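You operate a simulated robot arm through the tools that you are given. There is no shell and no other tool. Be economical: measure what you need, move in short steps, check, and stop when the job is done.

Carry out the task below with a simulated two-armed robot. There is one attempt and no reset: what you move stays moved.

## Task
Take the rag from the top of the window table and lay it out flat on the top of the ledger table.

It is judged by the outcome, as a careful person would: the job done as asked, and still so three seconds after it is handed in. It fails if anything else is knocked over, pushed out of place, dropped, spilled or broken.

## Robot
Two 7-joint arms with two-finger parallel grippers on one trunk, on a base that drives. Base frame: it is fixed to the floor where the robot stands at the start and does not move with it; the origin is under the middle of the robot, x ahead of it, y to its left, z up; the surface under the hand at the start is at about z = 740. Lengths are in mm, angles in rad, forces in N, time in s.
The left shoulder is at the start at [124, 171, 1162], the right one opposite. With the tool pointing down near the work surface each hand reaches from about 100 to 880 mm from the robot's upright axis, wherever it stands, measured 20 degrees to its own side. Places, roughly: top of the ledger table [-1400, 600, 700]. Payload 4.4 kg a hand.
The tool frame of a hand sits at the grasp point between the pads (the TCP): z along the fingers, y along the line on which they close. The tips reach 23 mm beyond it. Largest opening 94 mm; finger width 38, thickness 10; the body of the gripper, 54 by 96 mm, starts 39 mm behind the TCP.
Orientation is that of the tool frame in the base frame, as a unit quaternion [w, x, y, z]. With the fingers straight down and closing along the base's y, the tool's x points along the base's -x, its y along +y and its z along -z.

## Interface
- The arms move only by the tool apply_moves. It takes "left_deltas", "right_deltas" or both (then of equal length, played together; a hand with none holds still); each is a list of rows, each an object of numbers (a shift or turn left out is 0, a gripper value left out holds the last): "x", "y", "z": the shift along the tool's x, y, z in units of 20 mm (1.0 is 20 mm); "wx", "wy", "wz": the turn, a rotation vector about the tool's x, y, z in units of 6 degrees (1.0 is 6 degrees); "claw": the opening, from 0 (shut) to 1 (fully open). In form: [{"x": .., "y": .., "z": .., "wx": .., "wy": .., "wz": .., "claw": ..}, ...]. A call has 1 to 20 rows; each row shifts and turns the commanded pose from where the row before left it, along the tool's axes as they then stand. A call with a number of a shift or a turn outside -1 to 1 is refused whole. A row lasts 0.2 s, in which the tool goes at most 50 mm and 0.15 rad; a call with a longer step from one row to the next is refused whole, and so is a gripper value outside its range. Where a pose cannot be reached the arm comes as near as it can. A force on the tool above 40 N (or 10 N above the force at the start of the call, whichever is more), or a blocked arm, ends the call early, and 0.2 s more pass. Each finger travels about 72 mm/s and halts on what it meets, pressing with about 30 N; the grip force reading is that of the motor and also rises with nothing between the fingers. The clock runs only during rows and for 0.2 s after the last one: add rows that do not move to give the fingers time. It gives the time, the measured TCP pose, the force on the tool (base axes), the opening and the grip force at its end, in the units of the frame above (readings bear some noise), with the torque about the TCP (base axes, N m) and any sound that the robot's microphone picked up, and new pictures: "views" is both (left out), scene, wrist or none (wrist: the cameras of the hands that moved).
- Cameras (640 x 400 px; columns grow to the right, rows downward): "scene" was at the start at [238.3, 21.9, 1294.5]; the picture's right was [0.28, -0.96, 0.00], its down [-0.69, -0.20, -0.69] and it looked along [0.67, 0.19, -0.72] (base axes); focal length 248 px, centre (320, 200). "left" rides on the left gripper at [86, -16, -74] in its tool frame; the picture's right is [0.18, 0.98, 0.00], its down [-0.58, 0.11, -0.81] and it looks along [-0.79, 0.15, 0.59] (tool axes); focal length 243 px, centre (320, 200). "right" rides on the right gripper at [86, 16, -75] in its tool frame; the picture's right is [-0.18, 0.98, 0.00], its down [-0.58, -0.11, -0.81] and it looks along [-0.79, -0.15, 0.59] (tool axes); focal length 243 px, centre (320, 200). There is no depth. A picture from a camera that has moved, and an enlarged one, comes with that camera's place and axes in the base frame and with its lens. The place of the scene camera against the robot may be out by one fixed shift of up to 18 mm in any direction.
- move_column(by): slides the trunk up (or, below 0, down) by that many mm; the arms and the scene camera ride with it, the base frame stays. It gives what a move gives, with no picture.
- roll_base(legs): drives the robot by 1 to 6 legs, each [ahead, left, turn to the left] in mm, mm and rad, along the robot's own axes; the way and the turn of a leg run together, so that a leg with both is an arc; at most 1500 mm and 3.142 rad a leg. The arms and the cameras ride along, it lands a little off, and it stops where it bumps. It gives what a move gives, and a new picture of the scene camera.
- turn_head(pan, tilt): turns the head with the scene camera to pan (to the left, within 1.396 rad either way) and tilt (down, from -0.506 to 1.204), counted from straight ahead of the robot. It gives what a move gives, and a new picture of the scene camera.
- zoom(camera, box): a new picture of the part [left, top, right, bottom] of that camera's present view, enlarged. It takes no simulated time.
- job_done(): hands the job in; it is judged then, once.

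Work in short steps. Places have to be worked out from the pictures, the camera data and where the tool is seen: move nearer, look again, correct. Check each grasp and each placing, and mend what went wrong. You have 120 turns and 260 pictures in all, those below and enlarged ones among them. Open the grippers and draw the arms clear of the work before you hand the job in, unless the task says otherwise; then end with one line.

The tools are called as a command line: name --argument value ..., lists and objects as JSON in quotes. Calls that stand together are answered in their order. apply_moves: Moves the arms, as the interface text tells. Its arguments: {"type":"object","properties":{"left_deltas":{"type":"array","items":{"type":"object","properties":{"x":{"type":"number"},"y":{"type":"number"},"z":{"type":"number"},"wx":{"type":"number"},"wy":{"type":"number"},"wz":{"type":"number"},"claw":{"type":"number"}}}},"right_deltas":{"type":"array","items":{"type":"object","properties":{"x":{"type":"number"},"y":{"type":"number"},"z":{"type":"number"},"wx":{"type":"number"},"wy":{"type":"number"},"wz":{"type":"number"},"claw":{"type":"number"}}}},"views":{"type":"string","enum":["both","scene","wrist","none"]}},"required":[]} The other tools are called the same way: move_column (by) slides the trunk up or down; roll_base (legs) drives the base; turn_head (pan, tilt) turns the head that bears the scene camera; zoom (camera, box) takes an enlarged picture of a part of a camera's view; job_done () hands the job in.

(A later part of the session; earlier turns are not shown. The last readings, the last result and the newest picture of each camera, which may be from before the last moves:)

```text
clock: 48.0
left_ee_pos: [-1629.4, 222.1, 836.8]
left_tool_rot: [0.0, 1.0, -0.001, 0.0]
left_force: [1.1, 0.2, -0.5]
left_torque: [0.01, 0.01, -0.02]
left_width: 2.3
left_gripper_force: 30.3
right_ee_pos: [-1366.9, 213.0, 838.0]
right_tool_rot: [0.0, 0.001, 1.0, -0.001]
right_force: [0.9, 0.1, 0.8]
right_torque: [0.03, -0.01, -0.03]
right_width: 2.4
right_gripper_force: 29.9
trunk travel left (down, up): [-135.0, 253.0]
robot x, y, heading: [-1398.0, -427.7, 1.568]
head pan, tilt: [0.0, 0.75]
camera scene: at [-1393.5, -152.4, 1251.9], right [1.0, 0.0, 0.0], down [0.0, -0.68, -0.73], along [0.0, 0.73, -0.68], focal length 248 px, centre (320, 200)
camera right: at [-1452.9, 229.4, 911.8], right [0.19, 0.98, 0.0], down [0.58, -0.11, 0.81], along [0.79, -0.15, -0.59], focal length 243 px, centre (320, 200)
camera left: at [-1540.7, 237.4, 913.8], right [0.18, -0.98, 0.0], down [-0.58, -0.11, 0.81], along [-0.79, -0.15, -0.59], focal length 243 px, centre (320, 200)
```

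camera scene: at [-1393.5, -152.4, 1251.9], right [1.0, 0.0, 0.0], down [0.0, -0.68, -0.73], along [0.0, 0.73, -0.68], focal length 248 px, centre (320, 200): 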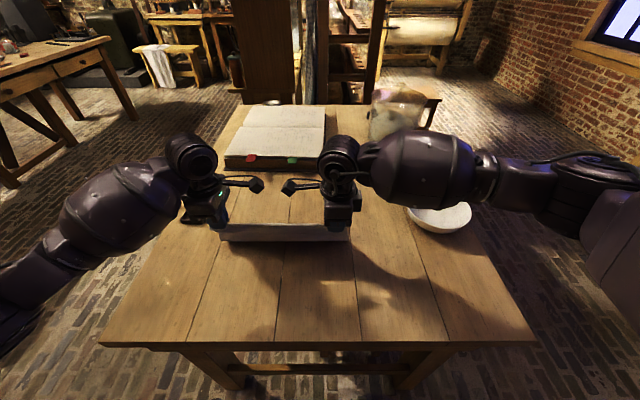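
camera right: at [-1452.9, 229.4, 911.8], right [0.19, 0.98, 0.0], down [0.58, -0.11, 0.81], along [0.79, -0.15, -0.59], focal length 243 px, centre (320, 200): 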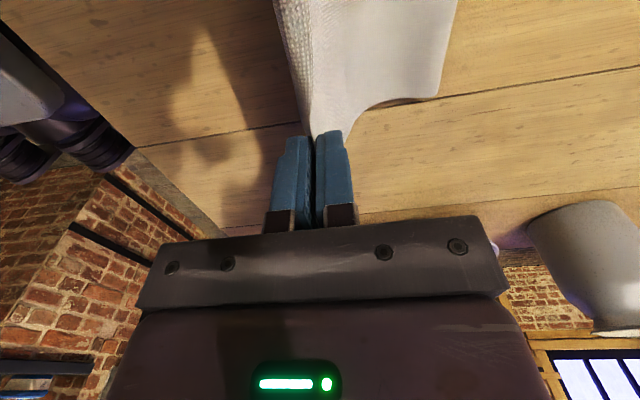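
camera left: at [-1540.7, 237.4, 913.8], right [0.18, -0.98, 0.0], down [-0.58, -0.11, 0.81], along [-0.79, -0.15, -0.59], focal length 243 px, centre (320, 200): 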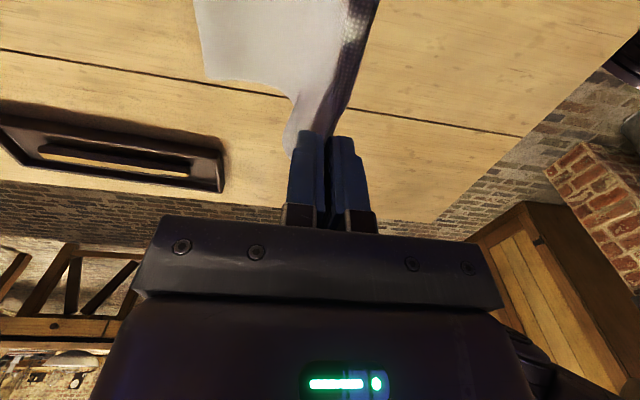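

The far hem is laid flat on the table. I'll continue down and back.

apply_moves --left_deltas '[{"y": 0.42, "z": 0.4}, {"y": 0.42, "z": 0.4}, {"y": 0.42, "z": 0.4}, {"y": 0.42, "z": 0.4}, {"y": 0.42, "z": 0.4}, {"y": 0.42, "z": 0.4}, {"y": 0.42, "z": 0.4}, {"y": 0.42, "z": 0.4}, {"y": 0.42, "z": 0.4}, {"y": 0.42, "z": 0.4}, {"y": 0.42, "z": 0.4}, {}]' --right_deltas '[{"y": -0.42, "z": 0.4}, {"y": -0.42, "z": 0.4}, {"y": -0.42, "z": 0.4}, {"y": -0.42, "z": 0.4}, {"y": -0.42, "z": 0.4}, {"y": -0.42, "z": 0.4}, {"y": -0.42, "z": 0.4}, {"y": -0.42, "z": 0.4}, {"y": -0.42, "z": 0.4}, {"y": -0.42, "z": 0.4}, {"y": -0.42, "z": 0.4}, {}]'

```text
clock: 50.6
left_ee_pos: [-1629.4, 131.6, 750.1]
left_tool_rot: [-0.001, 1.0, -0.001, 0.0]
left_force: [0.9, -0.5, 2.3]
left_torque: [-0.03, -0.04, -0.03]
left_width: 2.1
left_gripper_force: 29.7
right_ee_pos: [-1365.1, 121.2, 750.0]
right_tool_rot: [0.0, 0.001, 1.0, 0.0]
right_force: [-0.6, -0.2, 0.1]
right_torque: [0.03, -0.02, -0.02]
right_width: 2.6
right_gripper_force: 29.4
trunk travel left (down, up): [-135.0, 253.0]
robot x, y, heading: [-1403.9, -426.0, 1.57]
head pan, tilt: [0.0, 0.75]
camera scene: at [-1393.4, -152.5, 1252.0], right [1.0, 0.0, 0.0], down [0.0, -0.68, -0.73], along [0.0, 0.73, -0.68], focal length 248 px, centre (320, 200)
camera right: at [-1452.7, 137.2, 824.4], right [0.19, 0.98, 0.0], down [0.58, -0.11, 0.81], along [0.79, -0.15, -0.59], focal length 243 px, centre (320, 200)
camera left: at [-1541.4, 144.8, 826.2], right [0.18, -0.98, 0.0], down [-0.58, -0.11, 0.81], along [-0.79, -0.15, -0.59], focal length 243 px, centre (320, 200)
```

scene: 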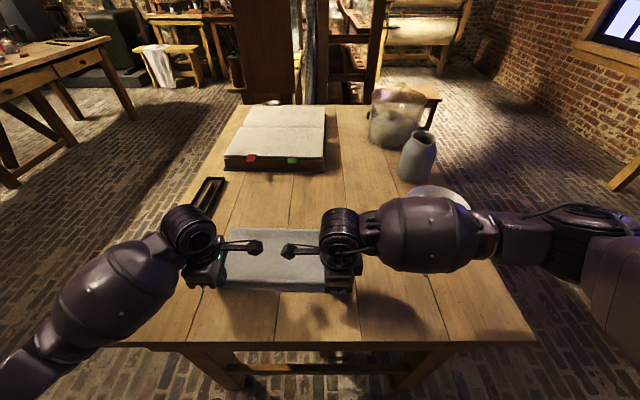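
right: 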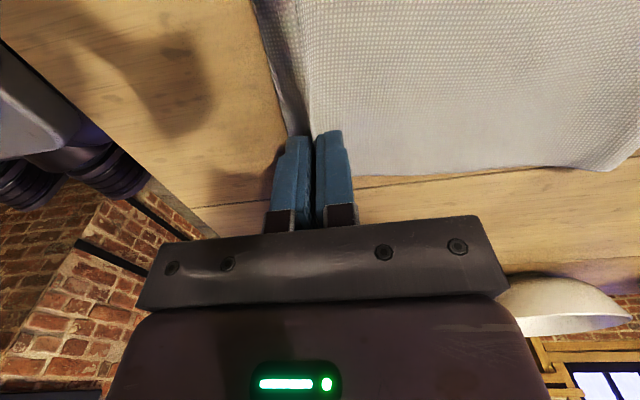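
left: 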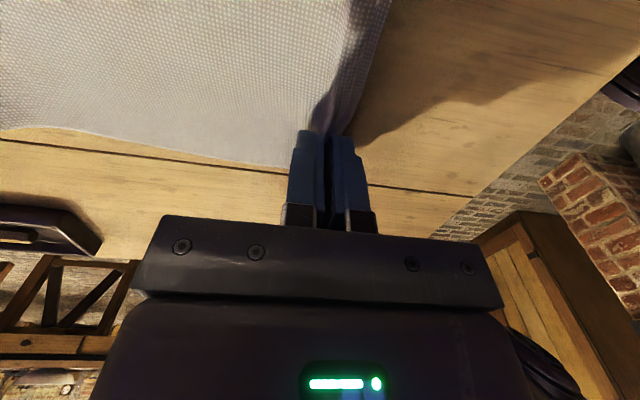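

The cloth is nearly all down. I'll go slightly further down and back until the tips feel the table.

apply_moves --left_deltas '[{"y": 0.25, "z": 0.2}, {"y": 0.25, "z": 0.2}, {"y": 0.2, "z": 0.15}, {"y": 0.2, "z": 0.15}, {}]' --right_deltas '[{"y": -0.25, "z": 0.2}, {"y": -0.25, "z": 0.2}, {"y": -0.2, "z": 0.15}, {"y": -0.2, "z": 0.15}, {}]' --views "none"

```text
clock: 51.8
left_ee_pos: [-1629.1, 113.3, 745.9]
left_tool_rot: [-0.011, 1.0, -0.001, 0.002]
left_force: [-2.8, -2.5, 34.4]
left_torque: [-0.07, 0.17, -0.03]
left_width: 2.4
left_gripper_force: 30.1
right_ee_pos: [-1367.6, 105.5, 745.1]
right_tool_rot: [-0.003, 0.002, 1.0, 0.009]
right_force: [4.4, 0.8, 31.4]
right_torque: [-0.17, -0.4, 0.0]
right_width: 2.4
right_gripper_force: 29.7
trunk travel left (down, up): [-135.0, 253.0]
robot x, y, heading: [-1398.0, -428.4, 1.569]
head pan, tilt: [0.0, 0.75]
stopped in row 5 (left hand): the force on the tool passed its limit at 41 N (the readings are from after the stop); the commanded pose is now the measured one
```

Tips are on the table (surface z≈722). I'll relieve most of the pressure and open slowly to about 40 mm, so the fingertips spread the ridge back out.

apply_moves --left_deltas '[{"z": -0.08}, {"claw": 0.1}, {"claw": 0.2}, {"claw": 0.3}, {"claw": 0.4}, {"claw": 0.45}, {}]' --right_deltas '[{"z": -0.08}, {"claw": 0.1}, {"claw": 0.2}, {"claw": 0.3}, {"claw": 0.4}, {"claw": 0.45}, {}]'

```text
clock: 52.8
left_ee_pos: [-1626.3, 114.9, 744.9]
left_tool_rot: [-0.011, 1.0, 0.0, 0.001]
left_force: [-1.4, 2.1, 32.6]
left_torque: [-0.35, 0.18, -0.04]
left_width: 26.9
left_gripper_force: 0.1
right_ee_pos: [-1368.4, 106.7, 743.9]
right_tool_rot: [-0.005, 0.001, 1.0, 0.008]
right_force: [4.2, 1.7, 29.6]
right_torque: [-0.52, -0.39, 0.1]
right_width: 27.2
right_gripper_force: 0.2
trunk travel left (down, up): [-135.0, 253.0]
robot x, y, heading: [-1402.9, -426.7, 1.565]
head pan, tilt: [0.0, 0.75]
stopped in row 4 (left hand): the force on the tool passed its limit at 45 N (the readings are from after the stop); the commanded pose is now the measured one
camera scene: at [-1392.2, -154.8, 1252.3], right [1.0, 0.0, 0.0], down [0.0, -0.68, -0.73], along [0.0, 0.73, -0.68], focal length 248 px, centre (320, 200)
camera right: at [-1454.0, 121.9, 820.5], right [0.19, 0.98, 0.01], down [0.59, -0.12, 0.8], along [0.79, -0.14, -0.6], focal length 243 px, centre (320, 200)
camera left: at [-1540.6, 128.2, 821.3], right [0.18, -0.98, -0.02], down [-0.58, -0.12, 0.8], along [-0.79, -0.13, -0.6], focal length 243 px, centre (320, 200)
```

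scene: 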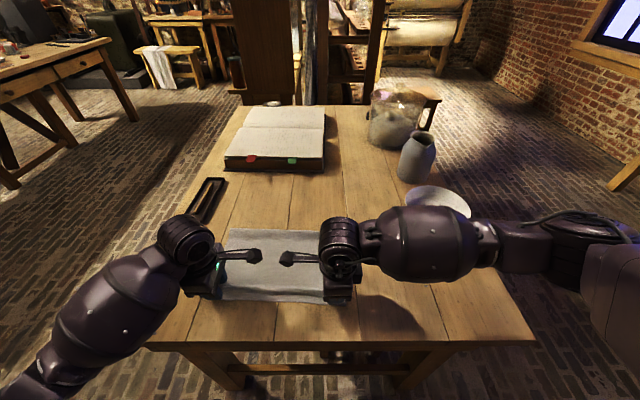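
right: 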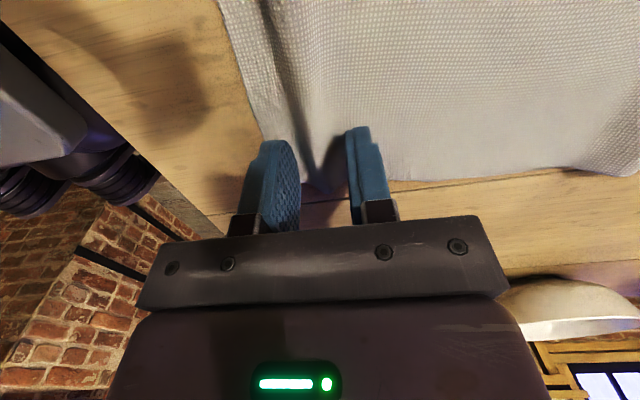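
left: 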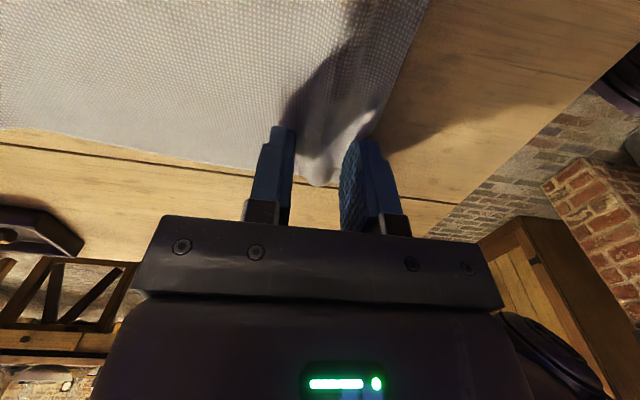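

The ridges are spreading. I'll ease the pressure slightly and open further, then lift clear to look.

apply_moves --left_deltas '[{"z": -0.1, "claw": 0.3}, {"z": -0.05, "claw": 0.4}, {"claw": 0.5}, {}, {"z": -0.3}, {"z": -0.7}, {"z": -0.8}, {"z": -0.8}, {"z": -0.8}, {"z": -0.8}, {"z": -0.8}, {}]' --right_deltas '[{"z": -0.1, "claw": 0.3}, {"z": -0.05, "claw": 0.4}, {"claw": 0.5}, {}, {"z": -0.3}, {"z": -0.7}, {"z": -0.8}, {"z": -0.8}, {"z": -0.8}, {"z": -0.8}, {"z": -0.8}, {}]'

```text
clock: 55.4
left_ee_pos: [-1629.4, 114.3, 844.3]
left_tool_rot: [-0.006, 1.0, 0.0, 0.001]
left_force: [0.2, -0.3, 0.4]
left_torque: [0.01, -0.01, 0.01]
left_width: 47.0
left_gripper_force: 0.0
right_ee_pos: [-1366.7, 108.4, 844.8]
right_tool_rot: [-0.003, 0.001, 1.0, 0.005]
right_force: [-0.4, -0.3, 0.2]
right_torque: [-0.03, -0.01, -0.02]
right_width: 46.8
right_gripper_force: 0.1
trunk travel left (down, up): [-135.0, 253.0]
robot x, y, heading: [-1402.7, -432.2, 1.563]
head pan, tilt: [0.0, 0.75]
camera scene: at [-1393.5, -151.6, 1251.7], right [1.0, 0.0, 0.0], down [0.0, -0.68, -0.73], along [0.0, 0.73, -0.68], focal length 248 px, centre (320, 200)
camera right: at [-1453.4, 122.3, 919.6], right [0.19, 0.98, 0.01], down [0.59, -0.12, 0.8], along [0.79, -0.15, -0.6], focal length 243 px, centre (320, 200)
camera left: at [-1541.4, 128.8, 920.4], right [0.18, -0.98, -0.01], down [-0.58, -0.12, 0.8], along [-0.79, -0.14, -0.59], focal length 243 px, centre (320, 200)
```

scene: 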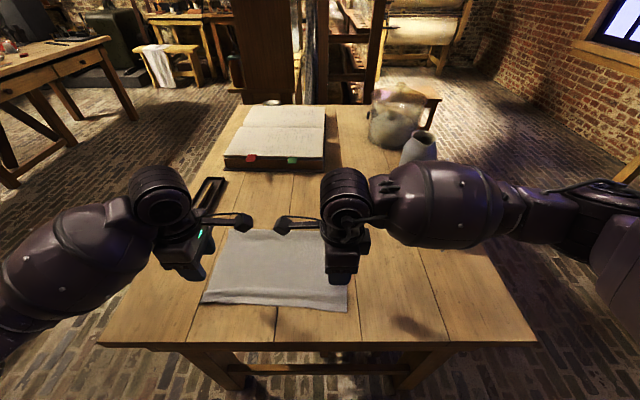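
right: 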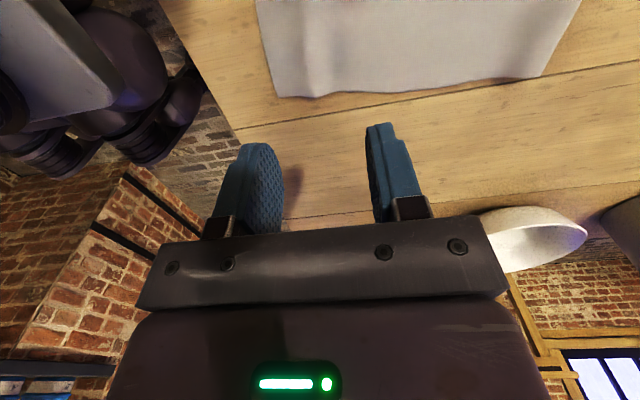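
left: 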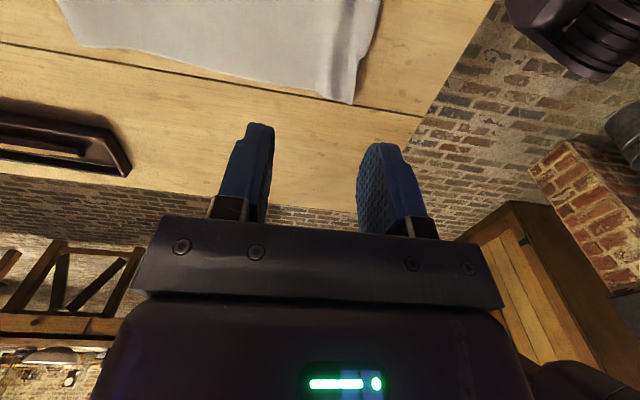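

Released. I'll raise and spread the arms to see the cloth unobstructed.

apply_moves --left_deltas '[{"z": -0.9}, {"z": -0.9}, {"z": -0.9}, {"z": -0.9}, {"z": -0.9, "x": -0.9}, {"z": -0.9, "x": -0.9}, {"x": -0.9}, {"x": -0.9}, {"x": -0.9}, {"x": -0.9}, {}]' --right_deltas '[{"z": -0.9}, {"z": -0.9}, {"z": -0.9}, {"z": -0.9}, {"z": -0.9, "x": -0.9}, {"z": -0.9, "x": -0.9}, {"x": -0.9}, {"x": -0.9}, {"x": -0.9}, {"x": -0.9}, {}]' --views "none"

zoom --camera "scene" --box '[160, 200, 400, 350]'

```text
clock: 57.8
left_ee_pos: [-1737.5, 113.0, 951.0]
left_tool_rot: [-0.005, 1.0, -0.001, 0.001]
left_force: [0.0, -0.9, -0.9]
left_torque: [0.0, -0.01, 0.0]
left_width: 47.2
left_gripper_force: 0.0
right_ee_pos: [-1258.1, 104.7, 949.9]
right_tool_rot: [-0.003, 0.002, 1.0, 0.004]
right_force: [-0.5, 0.3, -0.2]
right_torque: [0.05, 0.02, 0.03]
right_width: 47.2
right_gripper_force: 0.0
trunk travel left (down, up): [-135.0, 253.0]
robot x, y, heading: [-1400.5, -430.0, 1.57]
head pan, tilt: [0.0, 0.75]
```

```text
2.67 times, centred on (280, 275) of scene
camera zoom: at [-1393.5, -151.6, 1251.7], right [1.0, 0.0, 0.0], down [0.0, -0.68, -0.73], along [0.0, 0.73, -0.68], focal length 660 px, centre (427, 0)
```

zoom: 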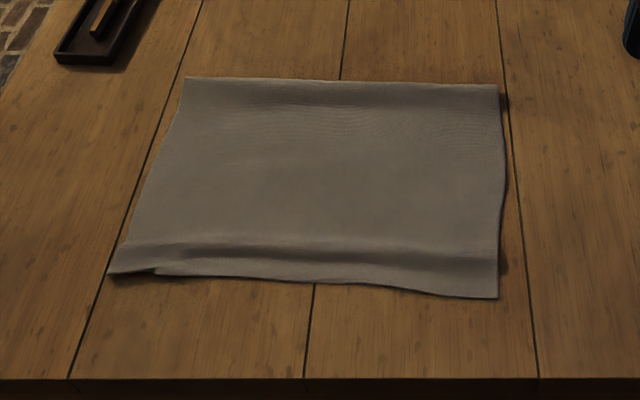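

The rag is down, but there's a ridge along the near edge and perhaps one at the far hem; measured depth is ~210 mm versus 242 originally. I'll look closer at both.

zoom --camera "scene" --box '[195, 270, 355, 320]'

zoom --camera "scene" --box '[215, 215, 355, 260]'

```text
4.00 times, centred on (275, 295) of scene
camera zoom: at [-1393.5, -151.6, 1251.7], right [1.0, 0.0, 0.0], down [0.0, -0.68, -0.73], along [0.0, 0.73, -0.68], focal length 990 px, centre (500, -180)
```

zoom: 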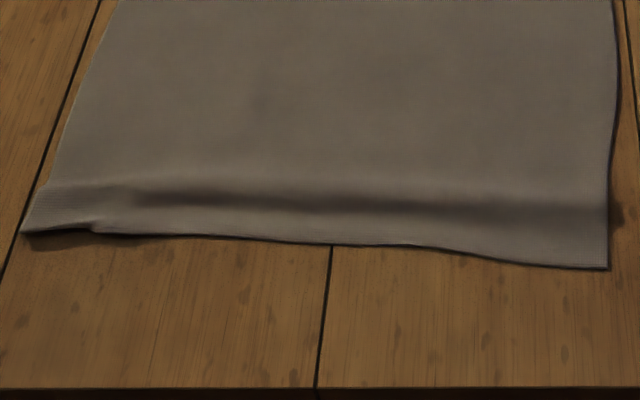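

```text
4.57 times, centred on (285, 238) of scene
camera zoom: at [-1393.5, -151.6, 1251.7], right [1.0, 0.0, 0.0], down [0.0, -0.68, -0.73], along [0.0, 0.73, -0.68], focal length 1131 px, centre (480, 29)
```

zoom: 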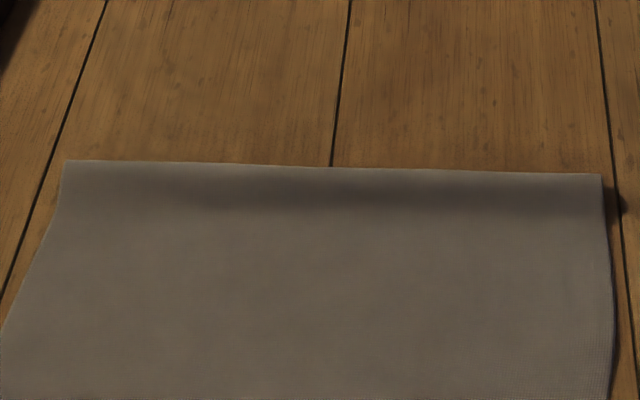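

The far hem looks slightly lifted or tucked. I'll move the left arm aside and bring the right hand across, so its camera looks along the rag from the left.

apply_moves --left_deltas '[{"x": -0.9, "y": 0.5}, {"x": -0.9, "y": 0.9}, {"x": -0.9, "y": 0.9}, {"x": -0.9, "y": 0.9}, {"x": -0.9, "y": 0.9}, {"x": -0.9, "y": 0.9}, {"y": 0.9}, {}]' --views "none"

apply_moves --right_deltas '[{"x": 0.95, "y": 0.4}, {"x": 0.95, "y": 0.4}, {"x": 0.95, "y": 0.4}, {"x": 0.95, "y": 0.4}, {"x": 0.95, "y": 0.4}, {"x": 0.95, "y": 0.4}, {"x": 0.95, "y": 0.4}, {"x": 0.95, "y": 0.4}, {"x": 0.95, "y": 0.4}, {"x": 0.95, "y": 0.4}, {"x": 0.95, "y": 0.4}, {"x": 0.95, "y": 0.4}, {"x": 0.95, "y": 0.4}, {"x": 0.95, "y": 0.4}, {"x": 0.95}, {"x": 0.95}, {"x": 0.95}, {}]' --views "both"

```text
clock: 59.6
left_ee_pos: [-1845.7, -5.2, 949.6]
left_tool_rot: [-0.005, 1.0, -0.001, 0.001]
left_force: [-0.3, -0.3, -0.9]
left_torque: [-0.01, 0.01, 0.01]
left_width: 46.9
left_gripper_force: 0.1
right_ee_pos: [-1258.5, 105.2, 951.0]
right_tool_rot: [-0.003, 0.001, 1.0, 0.004]
right_force: [0.0, -0.4, 0.5]
right_torque: [-0.03, 0.0, 0.02]
right_width: 47.0
right_gripper_force: 0.1
trunk travel left (down, up): [-135.0, 253.0]
robot x, y, heading: [-1404.1, -431.7, 1.569]
head pan, tilt: [0.0, 0.75]
```

```text
clock: 63.4
left_ee_pos: [-1845.0, -5.5, 950.2]
left_tool_rot: [-0.005, 1.0, -0.001, 0.0]
left_force: [0.3, 0.0, -0.3]
left_torque: [0.02, 0.0, 0.0]
left_width: 47.1
left_gripper_force: 0.1
right_ee_pos: [-1579.8, 218.5, 955.2]
right_tool_rot: [-0.004, 0.001, 1.0, 0.004]
right_force: [-0.1, 0.2, -1.1]
right_torque: [0.0, 0.02, -0.02]
right_width: 46.9
right_gripper_force: 0.1
trunk travel left (down, up): [-135.0, 253.0]
robot x, y, heading: [-1399.1, -427.7, 1.566]
head pan, tilt: [0.0, 0.75]
camera scene: at [-1393.3, -151.8, 1251.8], right [1.0, 0.0, 0.0], down [0.0, -0.68, -0.73], along [0.0, 0.73, -0.68], focal length 248 px, centre (320, 200)
camera right: at [-1667.4, 234.2, 1030.4], right [0.19, 0.98, 0.01], down [0.59, -0.12, 0.8], along [0.79, -0.15, -0.6], focal length 243 px, centre (320, 200)
```

scene: 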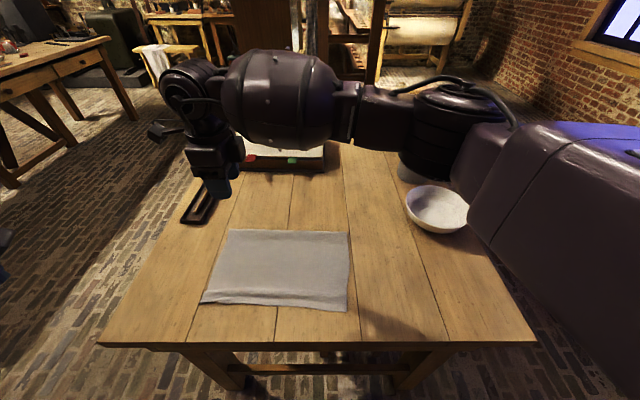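
right: 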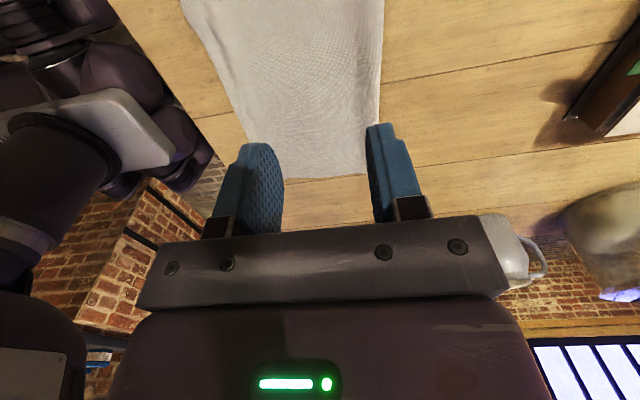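

zoom --camera "right" --box '[170, 0, 410, 190]'

```text
2.11 times, centred on (290, 95) of right
camera zoom: at [-1667.4, 234.2, 1030.4], right [0.19, 0.98, 0.01], down [0.59, -0.12, 0.8], along [0.79, -0.15, -0.6], focal length 511 px, centre (383, 421)
```

zoom: 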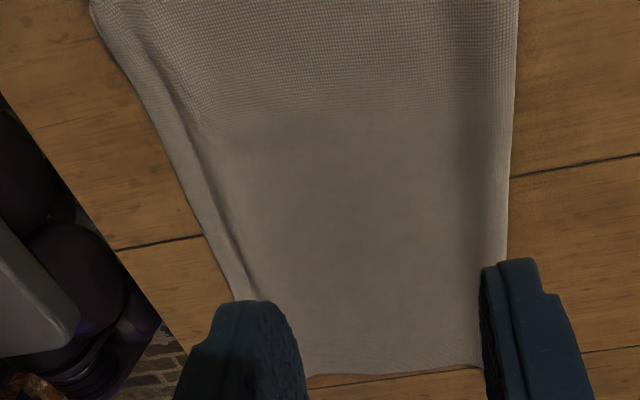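

No clear fold seen from above, but the dark band at the far hem is suspicious. I'll lower the right camera at the far-left corner for a grazing view.

apply_moves --right_deltas '[{"x": 0.35, "y": 0.3, "z": 0.75}, {"x": 0.35, "y": 0.3, "z": 0.75}, {"x": 0.35, "y": 0.3, "z": 0.75}, {"x": 0.35, "y": 0.3, "z": 0.75}, {"x": 0.35, "y": 0.3, "z": 0.75}, {"x": 0.35, "y": 0.3, "z": 0.75}, {"x": 0.35, "y": 0.3, "z": 0.75}, {"x": 0.35, "y": 0.3, "z": 0.75}, {"x": 0.35, "y": 0.3, "z": 0.75}, {"x": 0.35, "y": 0.3, "z": 0.75}, {}]' --views "none"

zoom --camera "right" --box '[100, 0, 500, 220]'

```text
clock: 65.6
left_ee_pos: [-1845.1, -5.0, 949.2]
left_tool_rot: [-0.005, 1.0, -0.002, 0.0]
left_force: [-0.5, -0.2, 0.0]
left_torque: [0.01, 0.03, 0.0]
left_width: 46.9
left_gripper_force: 0.1
right_ee_pos: [-1537.3, 364.0, 825.7]
right_tool_rot: [-0.002, 0.098, 0.995, 0.016]
right_force: [0.1, 0.1, -0.2]
right_torque: [0.03, -0.02, -0.02]
right_width: 47.0
right_gripper_force: 0.1
right hand out of reach, approached as far as the arm can: row 10
trunk travel left (down, up): [-135.0, 253.0]
robot x, y, heading: [-1401.4, -428.8, 1.564]
head pan, tilt: [0.0, 0.75]
stopped in row 10 (right hand): the arm was blocked; the commanded pose is now the measured one
```

```text
1.60 times, centred on (300, 110) of right
camera zoom: at [-1618.9, 393.8, 900.7], right [0.37, 0.93, 0.03], down [0.55, -0.25, 0.8], along [0.75, -0.28, -0.6], focal length 388 px, centre (352, 344)
```

zoom: 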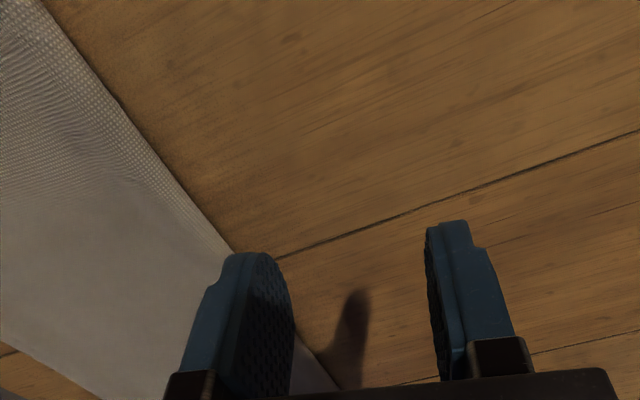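

The arm hit its reach limit harmlessly. I'll zoom into the hem from this side.

zoom --camera "right" --box '[100, 0, 260, 100]'

zoom --camera "right" --box '[180, 80, 320, 250]'

```text
4.00 times, centred on (180, 50) of right
camera zoom: at [-1618.9, 393.8, 900.7], right [0.37, 0.93, 0.03], down [0.55, -0.25, 0.8], along [0.75, -0.28, -0.6], focal length 970 px, centre (880, 800)
```

zoom: 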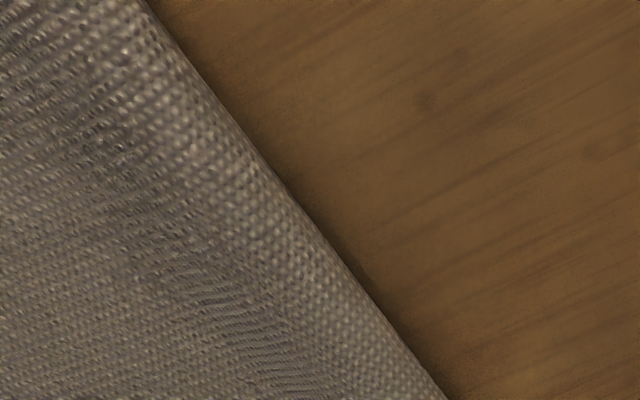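

```text
2.35 times, centred on (250, 165) of right
camera zoom: at [-1618.9, 393.8, 900.7], right [0.37, 0.93, 0.03], down [0.55, -0.25, 0.8], along [0.75, -0.28, -0.6], focal length 571 px, centre (485, 282)
```

zoom: 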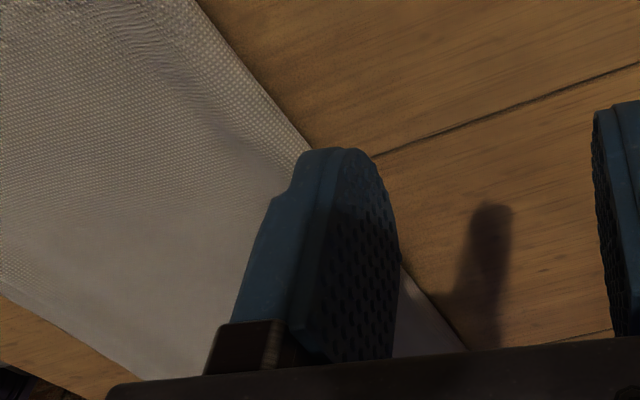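

The far hem looks rounded: it was probably tucked under ~20 mm, because the table was actually 22 mm higher than listed and the hem touched while I was moving forward. I'll re-pick the near corners and re-lay properly; first I bring the right hand back up and over its corner.

apply_moves --right_deltas '[{"z": -0.9}, {"z": -0.9}, {"z": -0.9, "wz": -0.95}, {"z": -0.9, "wz": -0.92}, {"z": -0.9, "wx": 0.3}, {"z": -0.9}, {"x": -0.5, "y": -0.8}, {"x": -0.6, "y": -0.9}, {"x": -0.6, "y": -0.9}, {"x": -0.6, "y": -0.9}, {"x": -0.6, "y": -0.9}, {"x": -0.6, "y": -0.9}, {"x": -0.6, "y": -0.9}, {"x": -0.6, "y": -0.9}, {"x": -0.6, "y": -0.9}, {"x": -0.6, "y": -0.9}, {"x": -0.6, "y": -0.9}, {"x": -0.6, "y": -0.9}, {"x": -0.6, "y": -0.9}, {}]' --views "none"

apply_moves --left_deltas '[{"x": 0.9, "y": -0.49, "claw": 0.42}, {"x": 0.9, "y": -0.49}, {"x": 0.9, "y": -0.49}, {"x": 0.9, "y": -0.49}, {"x": 0.9, "y": -0.49}, {"x": 0.9, "y": -0.49}, {"x": 0.9, "y": -0.49}, {"x": 0.9, "y": -0.49}, {"x": 0.9, "y": -0.49}, {"x": 0.9, "y": -0.49}, {"x": 0.9, "y": -0.49}, {"x": 0.9, "y": -0.49}, {}]' --views "scene"

```text
clock: 69.8
left_ee_pos: [-1844.3, -3.5, 950.8]
left_tool_rot: [-0.005, 1.0, -0.001, 0.001]
left_force: [-1.0, -0.4, -0.4]
left_torque: [0.0, 0.03, 0.0]
left_width: 46.8
left_gripper_force: 0.0
right_ee_pos: [-1387.0, 126.1, 934.7]
right_tool_rot: [-0.001, -0.005, 1.0, 0.004]
right_force: [0.5, 0.3, 0.2]
right_torque: [0.04, 0.01, 0.01]
right_width: 47.0
right_gripper_force: 0.1
trunk travel left (down, up): [-135.0, 253.0]
robot x, y, heading: [-1402.6, -427.1, 1.573]
head pan, tilt: [0.0, 0.75]
```

```text
clock: 72.6
left_ee_pos: [-1628.0, 112.7, 953.4]
left_tool_rot: [-0.005, 1.0, -0.002, 0.001]
left_force: [0.5, -0.4, -0.6]
left_torque: [0.01, 0.0, 0.02]
left_width: 39.4
left_gripper_force: 0.1
right_ee_pos: [-1386.2, 126.2, 933.2]
right_tool_rot: [0.001, -0.005, 1.0, 0.003]
right_force: [-0.4, -0.4, -0.5]
right_torque: [-0.03, 0.0, 0.03]
right_width: 47.1
right_gripper_force: 0.0
trunk travel left (down, up): [-135.0, 253.0]
robot x, y, heading: [-1402.7, -429.4, 1.564]
head pan, tilt: [0.0, 0.75]
camera scene: at [-1393.2, -152.1, 1252.0], right [1.0, 0.0, 0.0], down [0.0, -0.68, -0.73], along [0.0, 0.73, -0.68], focal length 248 px, centre (320, 200)
```

scene: 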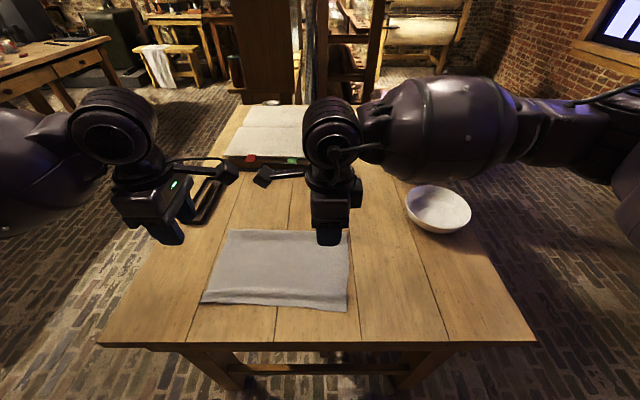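

Right hand moves to (−1362, 102), and both descend to just above the cloth.

apply_moves --left_deltas '[{"z": 0.89}, {"z": 0.89}, {"z": 0.89}, {"z": 0.89}, {"z": 0.89}, {"z": 0.89}, {"z": 0.89}, {"z": 0.89}, {"z": 0.89}, {"z": 0.89}, {}]' --right_deltas '[{"x": -0.6, "y": -0.6, "z": 0.5, "claw": 0.42}, {"x": -0.6, "y": -0.6, "z": 0.5}, {"z": 0.89}, {"z": 0.89}, {"z": 0.89}, {"z": 0.89}, {"z": 0.89}, {"z": 0.89}, {"z": 0.89}, {"z": 0.67}, {}]'

```text
clock: 75.0
left_ee_pos: [-1629.3, 114.1, 775.5]
left_tool_rot: [-0.006, 1.0, -0.001, 0.001]
left_force: [-0.3, -0.8, -0.7]
left_torque: [0.01, -0.02, 0.0]
left_width: 39.4
left_gripper_force: 0.2
right_ee_pos: [-1362.5, 104.8, 776.9]
right_tool_rot: [-0.001, -0.006, 1.0, 0.004]
right_force: [-0.2, 0.4, 0.0]
right_torque: [-0.01, -0.02, 0.0]
right_width: 39.7
right_gripper_force: 0.0
trunk travel left (down, up): [-135.0, 253.0]
robot x, y, heading: [-1400.2, -429.6, 1.568]
head pan, tilt: [0.0, 0.75]
camera scene: at [-1393.0, -152.0, 1252.0], right [1.0, 0.0, 0.0], down [0.0, -0.68, -0.73], along [0.0, 0.73, -0.68], focal length 248 px, centre (320, 200)
camera right: at [-1450.2, 118.9, 851.2], right [0.17, 0.98, 0.01], down [0.58, -0.11, 0.81], along [0.79, -0.14, -0.59], focal length 243 px, centre (320, 200)
camera left: at [-1540.8, 128.6, 850.7], right [0.18, -0.98, -0.01], down [-0.58, -0.12, 0.8], along [-0.79, -0.14, -0.6], focal length 243 px, centre (320, 200)
```

scene: 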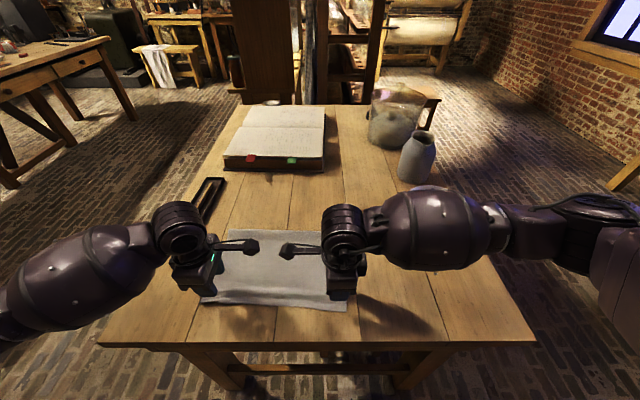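
right: 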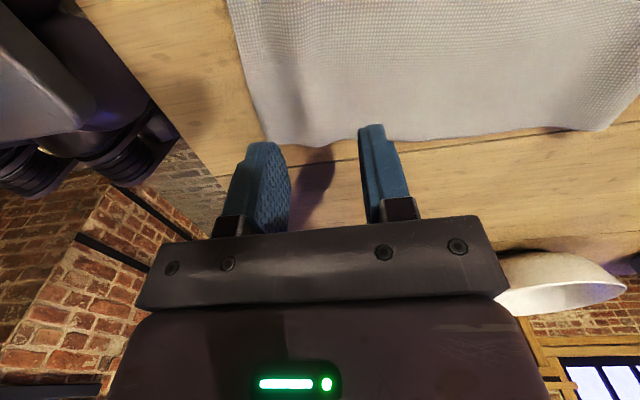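
left: 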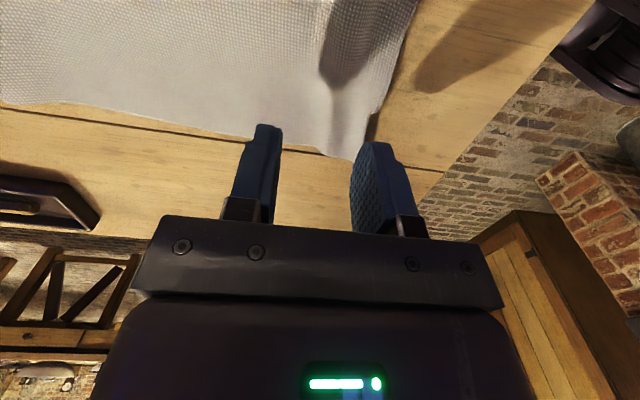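

I'll shift the right hand 10 mm inward (edge at x≈−1349) and lower both to light contact.

apply_moves --left_deltas '[{"z": 0.6}, {"z": 0.5}, {"z": 0.2}, {"z": 0.12}, {}]' --right_deltas '[{"x": 0.5, "z": 0.6}, {"z": 0.5}, {"z": 0.2}, {"z": 0.2}, {}]' --views "none"

```text
clock: 76.2
left_ee_pos: [-1628.0, 113.8, 746.2]
left_tool_rot: [-0.007, 1.0, -0.001, 0.001]
left_force: [1.2, 0.6, 2.0]
left_torque: [-0.09, 0.0, 0.04]
left_width: 39.4
left_gripper_force: 0.2
right_ee_pos: [-1372.9, 105.1, 746.5]
right_tool_rot: [0.0, -0.006, 1.0, 0.004]
right_force: [-0.1, 0.6, -0.4]
right_torque: [0.0, -0.01, -0.02]
right_width: 39.8
right_gripper_force: 0.0
trunk travel left (down, up): [-135.0, 253.0]
robot x, y, heading: [-1400.9, -428.5, 1.568]
head pan, tilt: [0.0, 0.75]
```

A bit more press, then close.

apply_moves --left_deltas '[{"z": 0.1}, {"claw": 0.2}, {"claw": 0.0}, {"claw": 0.0}, {"claw": 0.0}, {"claw": 0.0}]' --right_deltas '[{"z": 0.17}, {"claw": 0.2}, {"claw": 0.0}, {"claw": 0.0}, {"claw": 0.0}, {"claw": 0.0}]'

```text
clock: 77.6
left_ee_pos: [-1628.7, 114.2, 745.6]
left_tool_rot: [-0.008, 1.0, -0.003, 0.001]
left_force: [0.5, 3.0, 11.2]
left_torque: [0.0, 0.06, -0.03]
left_width: 2.3
left_gripper_force: 29.6
right_ee_pos: [-1373.4, 103.5, 745.1]
right_tool_rot: [-0.001, -0.006, 1.0, 0.005]
right_force: [-1.4, -2.7, 19.8]
right_torque: [-0.25, 0.03, 0.0]
right_width: 6.9
right_gripper_force: 30.1
trunk travel left (down, up): [-135.0, 253.0]
robot x, y, heading: [-1399.7, -427.5, 1.567]
head pan, tilt: [0.0, 0.75]
camera scene: at [-1392.8, -153.8, 1252.7], right [1.0, 0.0, 0.0], down [0.0, -0.68, -0.73], along [0.0, 0.73, -0.68], focal length 248 px, centre (320, 200)
camera right: at [-1460.2, 118.1, 819.5], right [0.17, 0.98, 0.01], down [0.58, -0.11, 0.8], along [0.79, -0.13, -0.59], focal length 243 px, centre (320, 200)
camera left: at [-1540.7, 127.7, 821.7], right [0.18, -0.98, -0.01], down [-0.58, -0.12, 0.8], along [-0.79, -0.14, -0.6], focal length 243 px, centre (320, 200)
```

scene: 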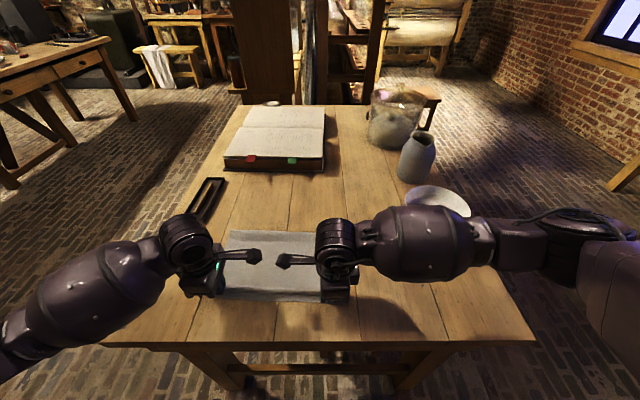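
right: 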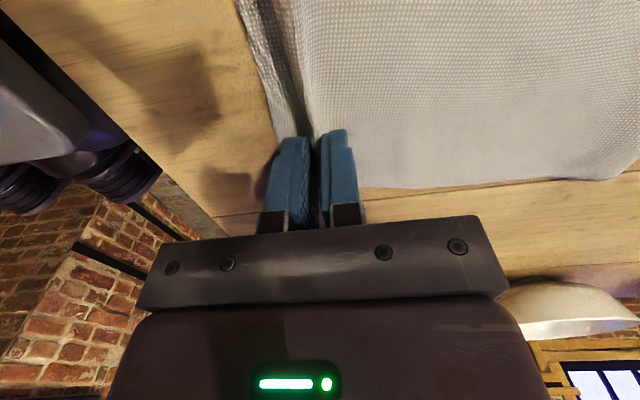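
left: 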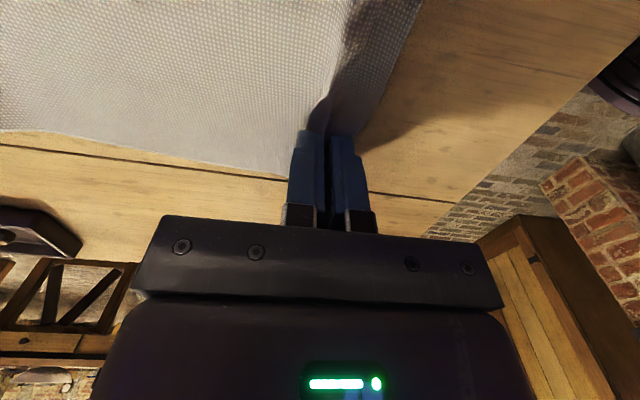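

Both are gripped. I'll peel the cloth up and ahead, then lift fully so the hem hangs free.

apply_moves --left_deltas '[{"y": -0.5, "z": -0.6}, {"y": -0.8, "z": -0.8}, {"y": -0.8, "z": -0.8}, {"y": -0.8, "z": -0.8}, {"y": -0.8, "z": -0.8}, {"y": -0.8, "z": -0.8}, {"y": -0.8, "z": -0.8}, {"y": -0.8, "z": -0.8}, {"y": -0.8, "z": -0.8}, {"y": -0.8, "z": -0.8}, {"y": -0.8, "z": -0.8}, {"y": -0.8, "z": -0.8}, {"z": -0.8}, {"z": -0.8}, {"z": -0.8}, {"z": -0.8}, {}, {}]' --right_deltas '[{"y": 0.5, "z": -0.6}, {"y": 0.8, "z": -0.8}, {"y": 0.8, "z": -0.8}, {"y": 0.8, "z": -0.8}, {"y": 0.8, "z": -0.8}, {"y": 0.8, "z": -0.8}, {"y": 0.8, "z": -0.8}, {"y": 0.8, "z": -0.8}, {"y": 0.8, "z": -0.8}, {"y": 0.8, "z": -0.8}, {"y": 0.8, "z": -0.8}, {"y": 0.8, "z": -0.8}, {"z": -0.8}, {"z": -0.8}, {"z": -0.8}, {"z": -0.8}, {}, {}]'

```text
clock: 81.4
left_ee_pos: [-1628.2, 297.2, 999.0]
left_tool_rot: [-0.006, 1.0, -0.001, 0.001]
left_force: [0.3, -0.4, 0.0]
left_torque: [0.0, -0.01, -0.02]
left_width: 1.9
left_gripper_force: 29.5
right_ee_pos: [-1375.0, 289.1, 996.3]
right_tool_rot: [0.0, -0.005, 1.0, 0.004]
right_force: [-0.5, 0.1, -0.2]
right_torque: [-0.02, -0.01, -0.04]
right_width: 6.3
right_gripper_force: 30.0
trunk travel left (down, up): [-135.0, 253.0]
robot x, y, heading: [-1402.5, -422.6, 1.568]
head pan, tilt: [0.0, 0.75]
camera scene: at [-1393.0, -151.9, 1251.9], right [1.0, 0.0, 0.0], down [0.0, -0.68, -0.73], along [0.0, 0.73, -0.68], focal length 248 px, centre (320, 200)
camera right: at [-1461.4, 303.0, 1070.8], right [0.17, 0.98, 0.01], down [0.58, -0.11, 0.81], along [0.79, -0.14, -0.59], focal length 243 px, centre (320, 200)
camera left: at [-1539.9, 312.3, 1074.7], right [0.18, -0.98, -0.01], down [-0.58, -0.12, 0.8], along [-0.79, -0.14, -0.59], focal length 243 px, centre (320, 200)
```

scene: 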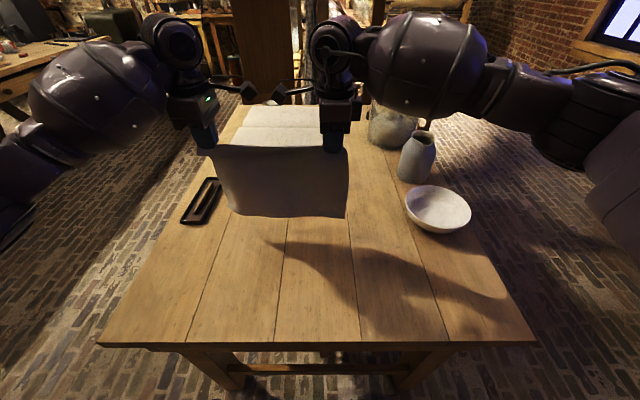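
right: 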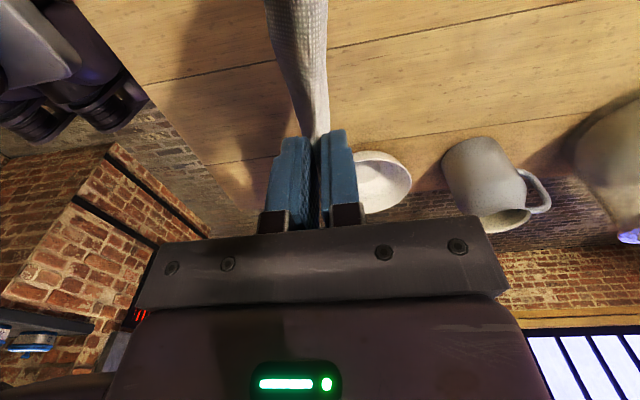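
left: 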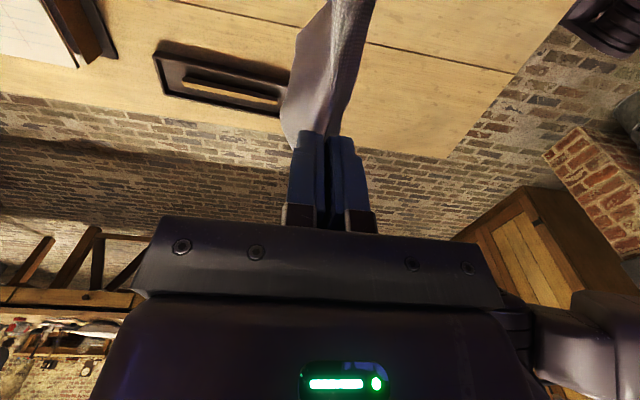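

The hem hangs free at z≈775. I'll spread the hands slightly to tauten the top, go 20 mm ahead, and lower to just above contact, then pause to settle.

apply_moves --left_deltas '[{"x": -0.1, "y": -0.5}, {"x": -0.1, "y": -0.5}, {"z": 0.5}, {"z": 0.5}, {"z": 0.5}, {"z": 0.3}, {}, {}, {}]' --right_deltas '[{"x": -0.2, "y": 0.5}, {"x": -0.2, "y": 0.5}, {"z": 0.5}, {"z": 0.5}, {"z": 0.5}, {"z": 0.3}, {}, {}, {}]' --views "scene"

zoom --camera "scene" --box '[180, 130, 400, 260]'

```text
clock: 83.4
left_ee_pos: [-1632.5, 318.1, 962.8]
left_tool_rot: [-0.005, 1.0, -0.002, 0.0]
left_force: [6.1, -0.5, 0.3]
left_torque: [0.02, -0.12, -0.01]
left_width: 2.2
left_gripper_force: 30.0
right_ee_pos: [-1367.4, 308.8, 960.2]
right_tool_rot: [0.0, -0.005, 1.0, 0.003]
right_force: [-5.9, -0.3, 0.2]
right_torque: [-0.04, 0.11, -0.02]
right_width: 6.2
right_gripper_force: 29.5
trunk travel left (down, up): [-135.0, 253.0]
robot x, y, heading: [-1400.6, -429.5, 1.568]
head pan, tilt: [0.0, 0.75]
camera scene: at [-1393.0, -151.8, 1251.9], right [1.0, 0.0, 0.0], down [0.0, -0.68, -0.73], along [0.0, 0.73, -0.68], focal length 248 px, centre (320, 200)
```

scene: 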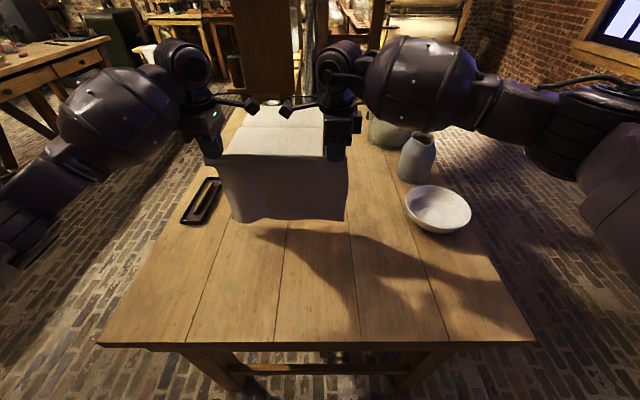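

```text
2.91 times, centred on (290, 195) of scene
camera zoom: at [-1393.0, -151.8, 1251.9], right [1.0, 0.0, 0.0], down [0.0, -0.68, -0.73], along [0.0, 0.73, -0.68], focal length 720 px, centre (407, 214)
```

zoom: 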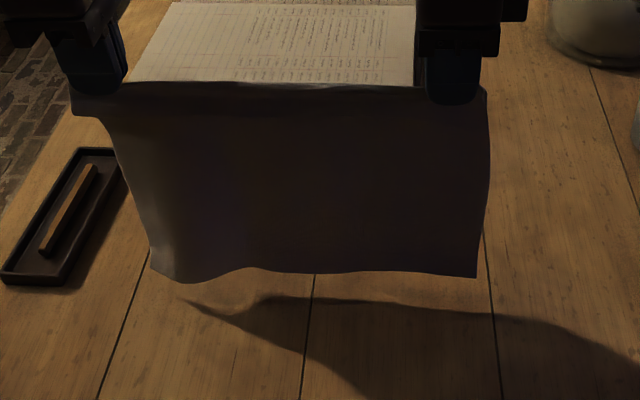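

The cloth is taut with the hem ~13 mm above the table. Now I lay it by moving back and down together, so the hem trails ahead and stays flat.

apply_moves --left_deltas '[{"y": 0.4, "z": 0.35}, {"y": 0.5, "z": 0.45}, {"y": 0.5, "z": 0.48}, {"y": 0.5, "z": 0.48}, {"y": 0.5, "z": 0.48}, {"y": 0.5, "z": 0.48}, {"y": 0.5, "z": 0.48}, {"y": 0.5, "z": 0.48}, {"y": 0.5, "z": 0.48}, {"y": 0.5, "z": 0.48}, {"y": 0.5, "z": 0.48}, {}]' --right_deltas '[{"y": -0.4, "z": 0.35}, {"y": -0.5, "z": 0.45}, {"y": -0.5, "z": 0.48}, {"y": -0.5, "z": 0.48}, {"y": -0.5, "z": 0.48}, {"y": -0.5, "z": 0.48}, {"y": -0.5, "z": 0.48}, {"y": -0.5, "z": 0.48}, {"y": -0.5, "z": 0.48}, {"y": -0.5, "z": 0.48}, {"y": -0.5, "z": 0.48}, {}]'

```text
clock: 86.0
left_ee_pos: [-1631.9, 211.2, 858.5]
left_tool_rot: [-0.006, 1.0, -0.002, 0.001]
left_force: [7.7, -0.3, 0.1]
left_torque: [-0.02, -0.16, -0.02]
left_width: 2.2
left_gripper_force: 29.9
right_ee_pos: [-1366.0, 201.0, 857.4]
right_tool_rot: [-0.001, -0.006, 1.0, 0.004]
right_force: [-6.8, 0.0, -0.2]
right_torque: [0.0, 0.11, -0.03]
right_width: 5.9
right_gripper_force: 30.5
trunk travel left (down, up): [-135.0, 253.0]
robot x, y, heading: [-1402.3, -429.6, 1.567]
head pan, tilt: [0.0, 0.75]
camera scene: at [-1393.0, -151.9, 1251.9], right [1.0, 0.0, 0.0], down [0.0, -0.68, -0.73], along [0.0, 0.73, -0.68], focal length 248 px, centre (320, 200)
camera right: at [-1452.8, 216.5, 932.3], right [0.17, 0.98, 0.01], down [0.58, -0.11, 0.81], along [0.79, -0.14, -0.59], focal length 243 px, centre (320, 200)
camera left: at [-1544.0, 225.2, 934.9], right [0.18, -0.98, -0.01], down [-0.58, -0.12, 0.8], along [-0.79, -0.14, -0.6], focal length 243 px, centre (320, 200)
```

scene: 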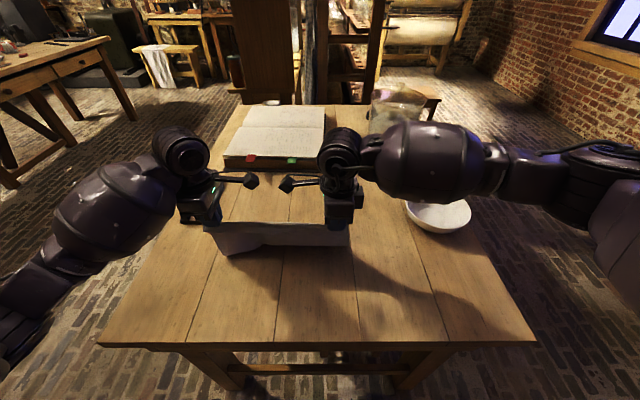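
right: 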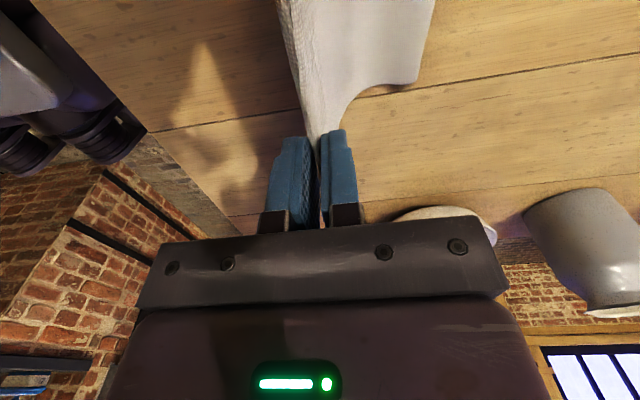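
left: 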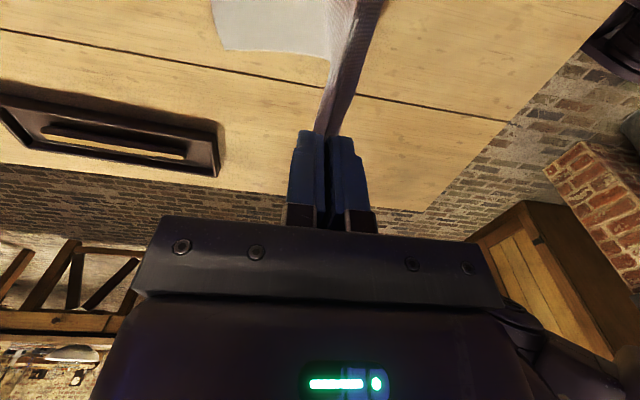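

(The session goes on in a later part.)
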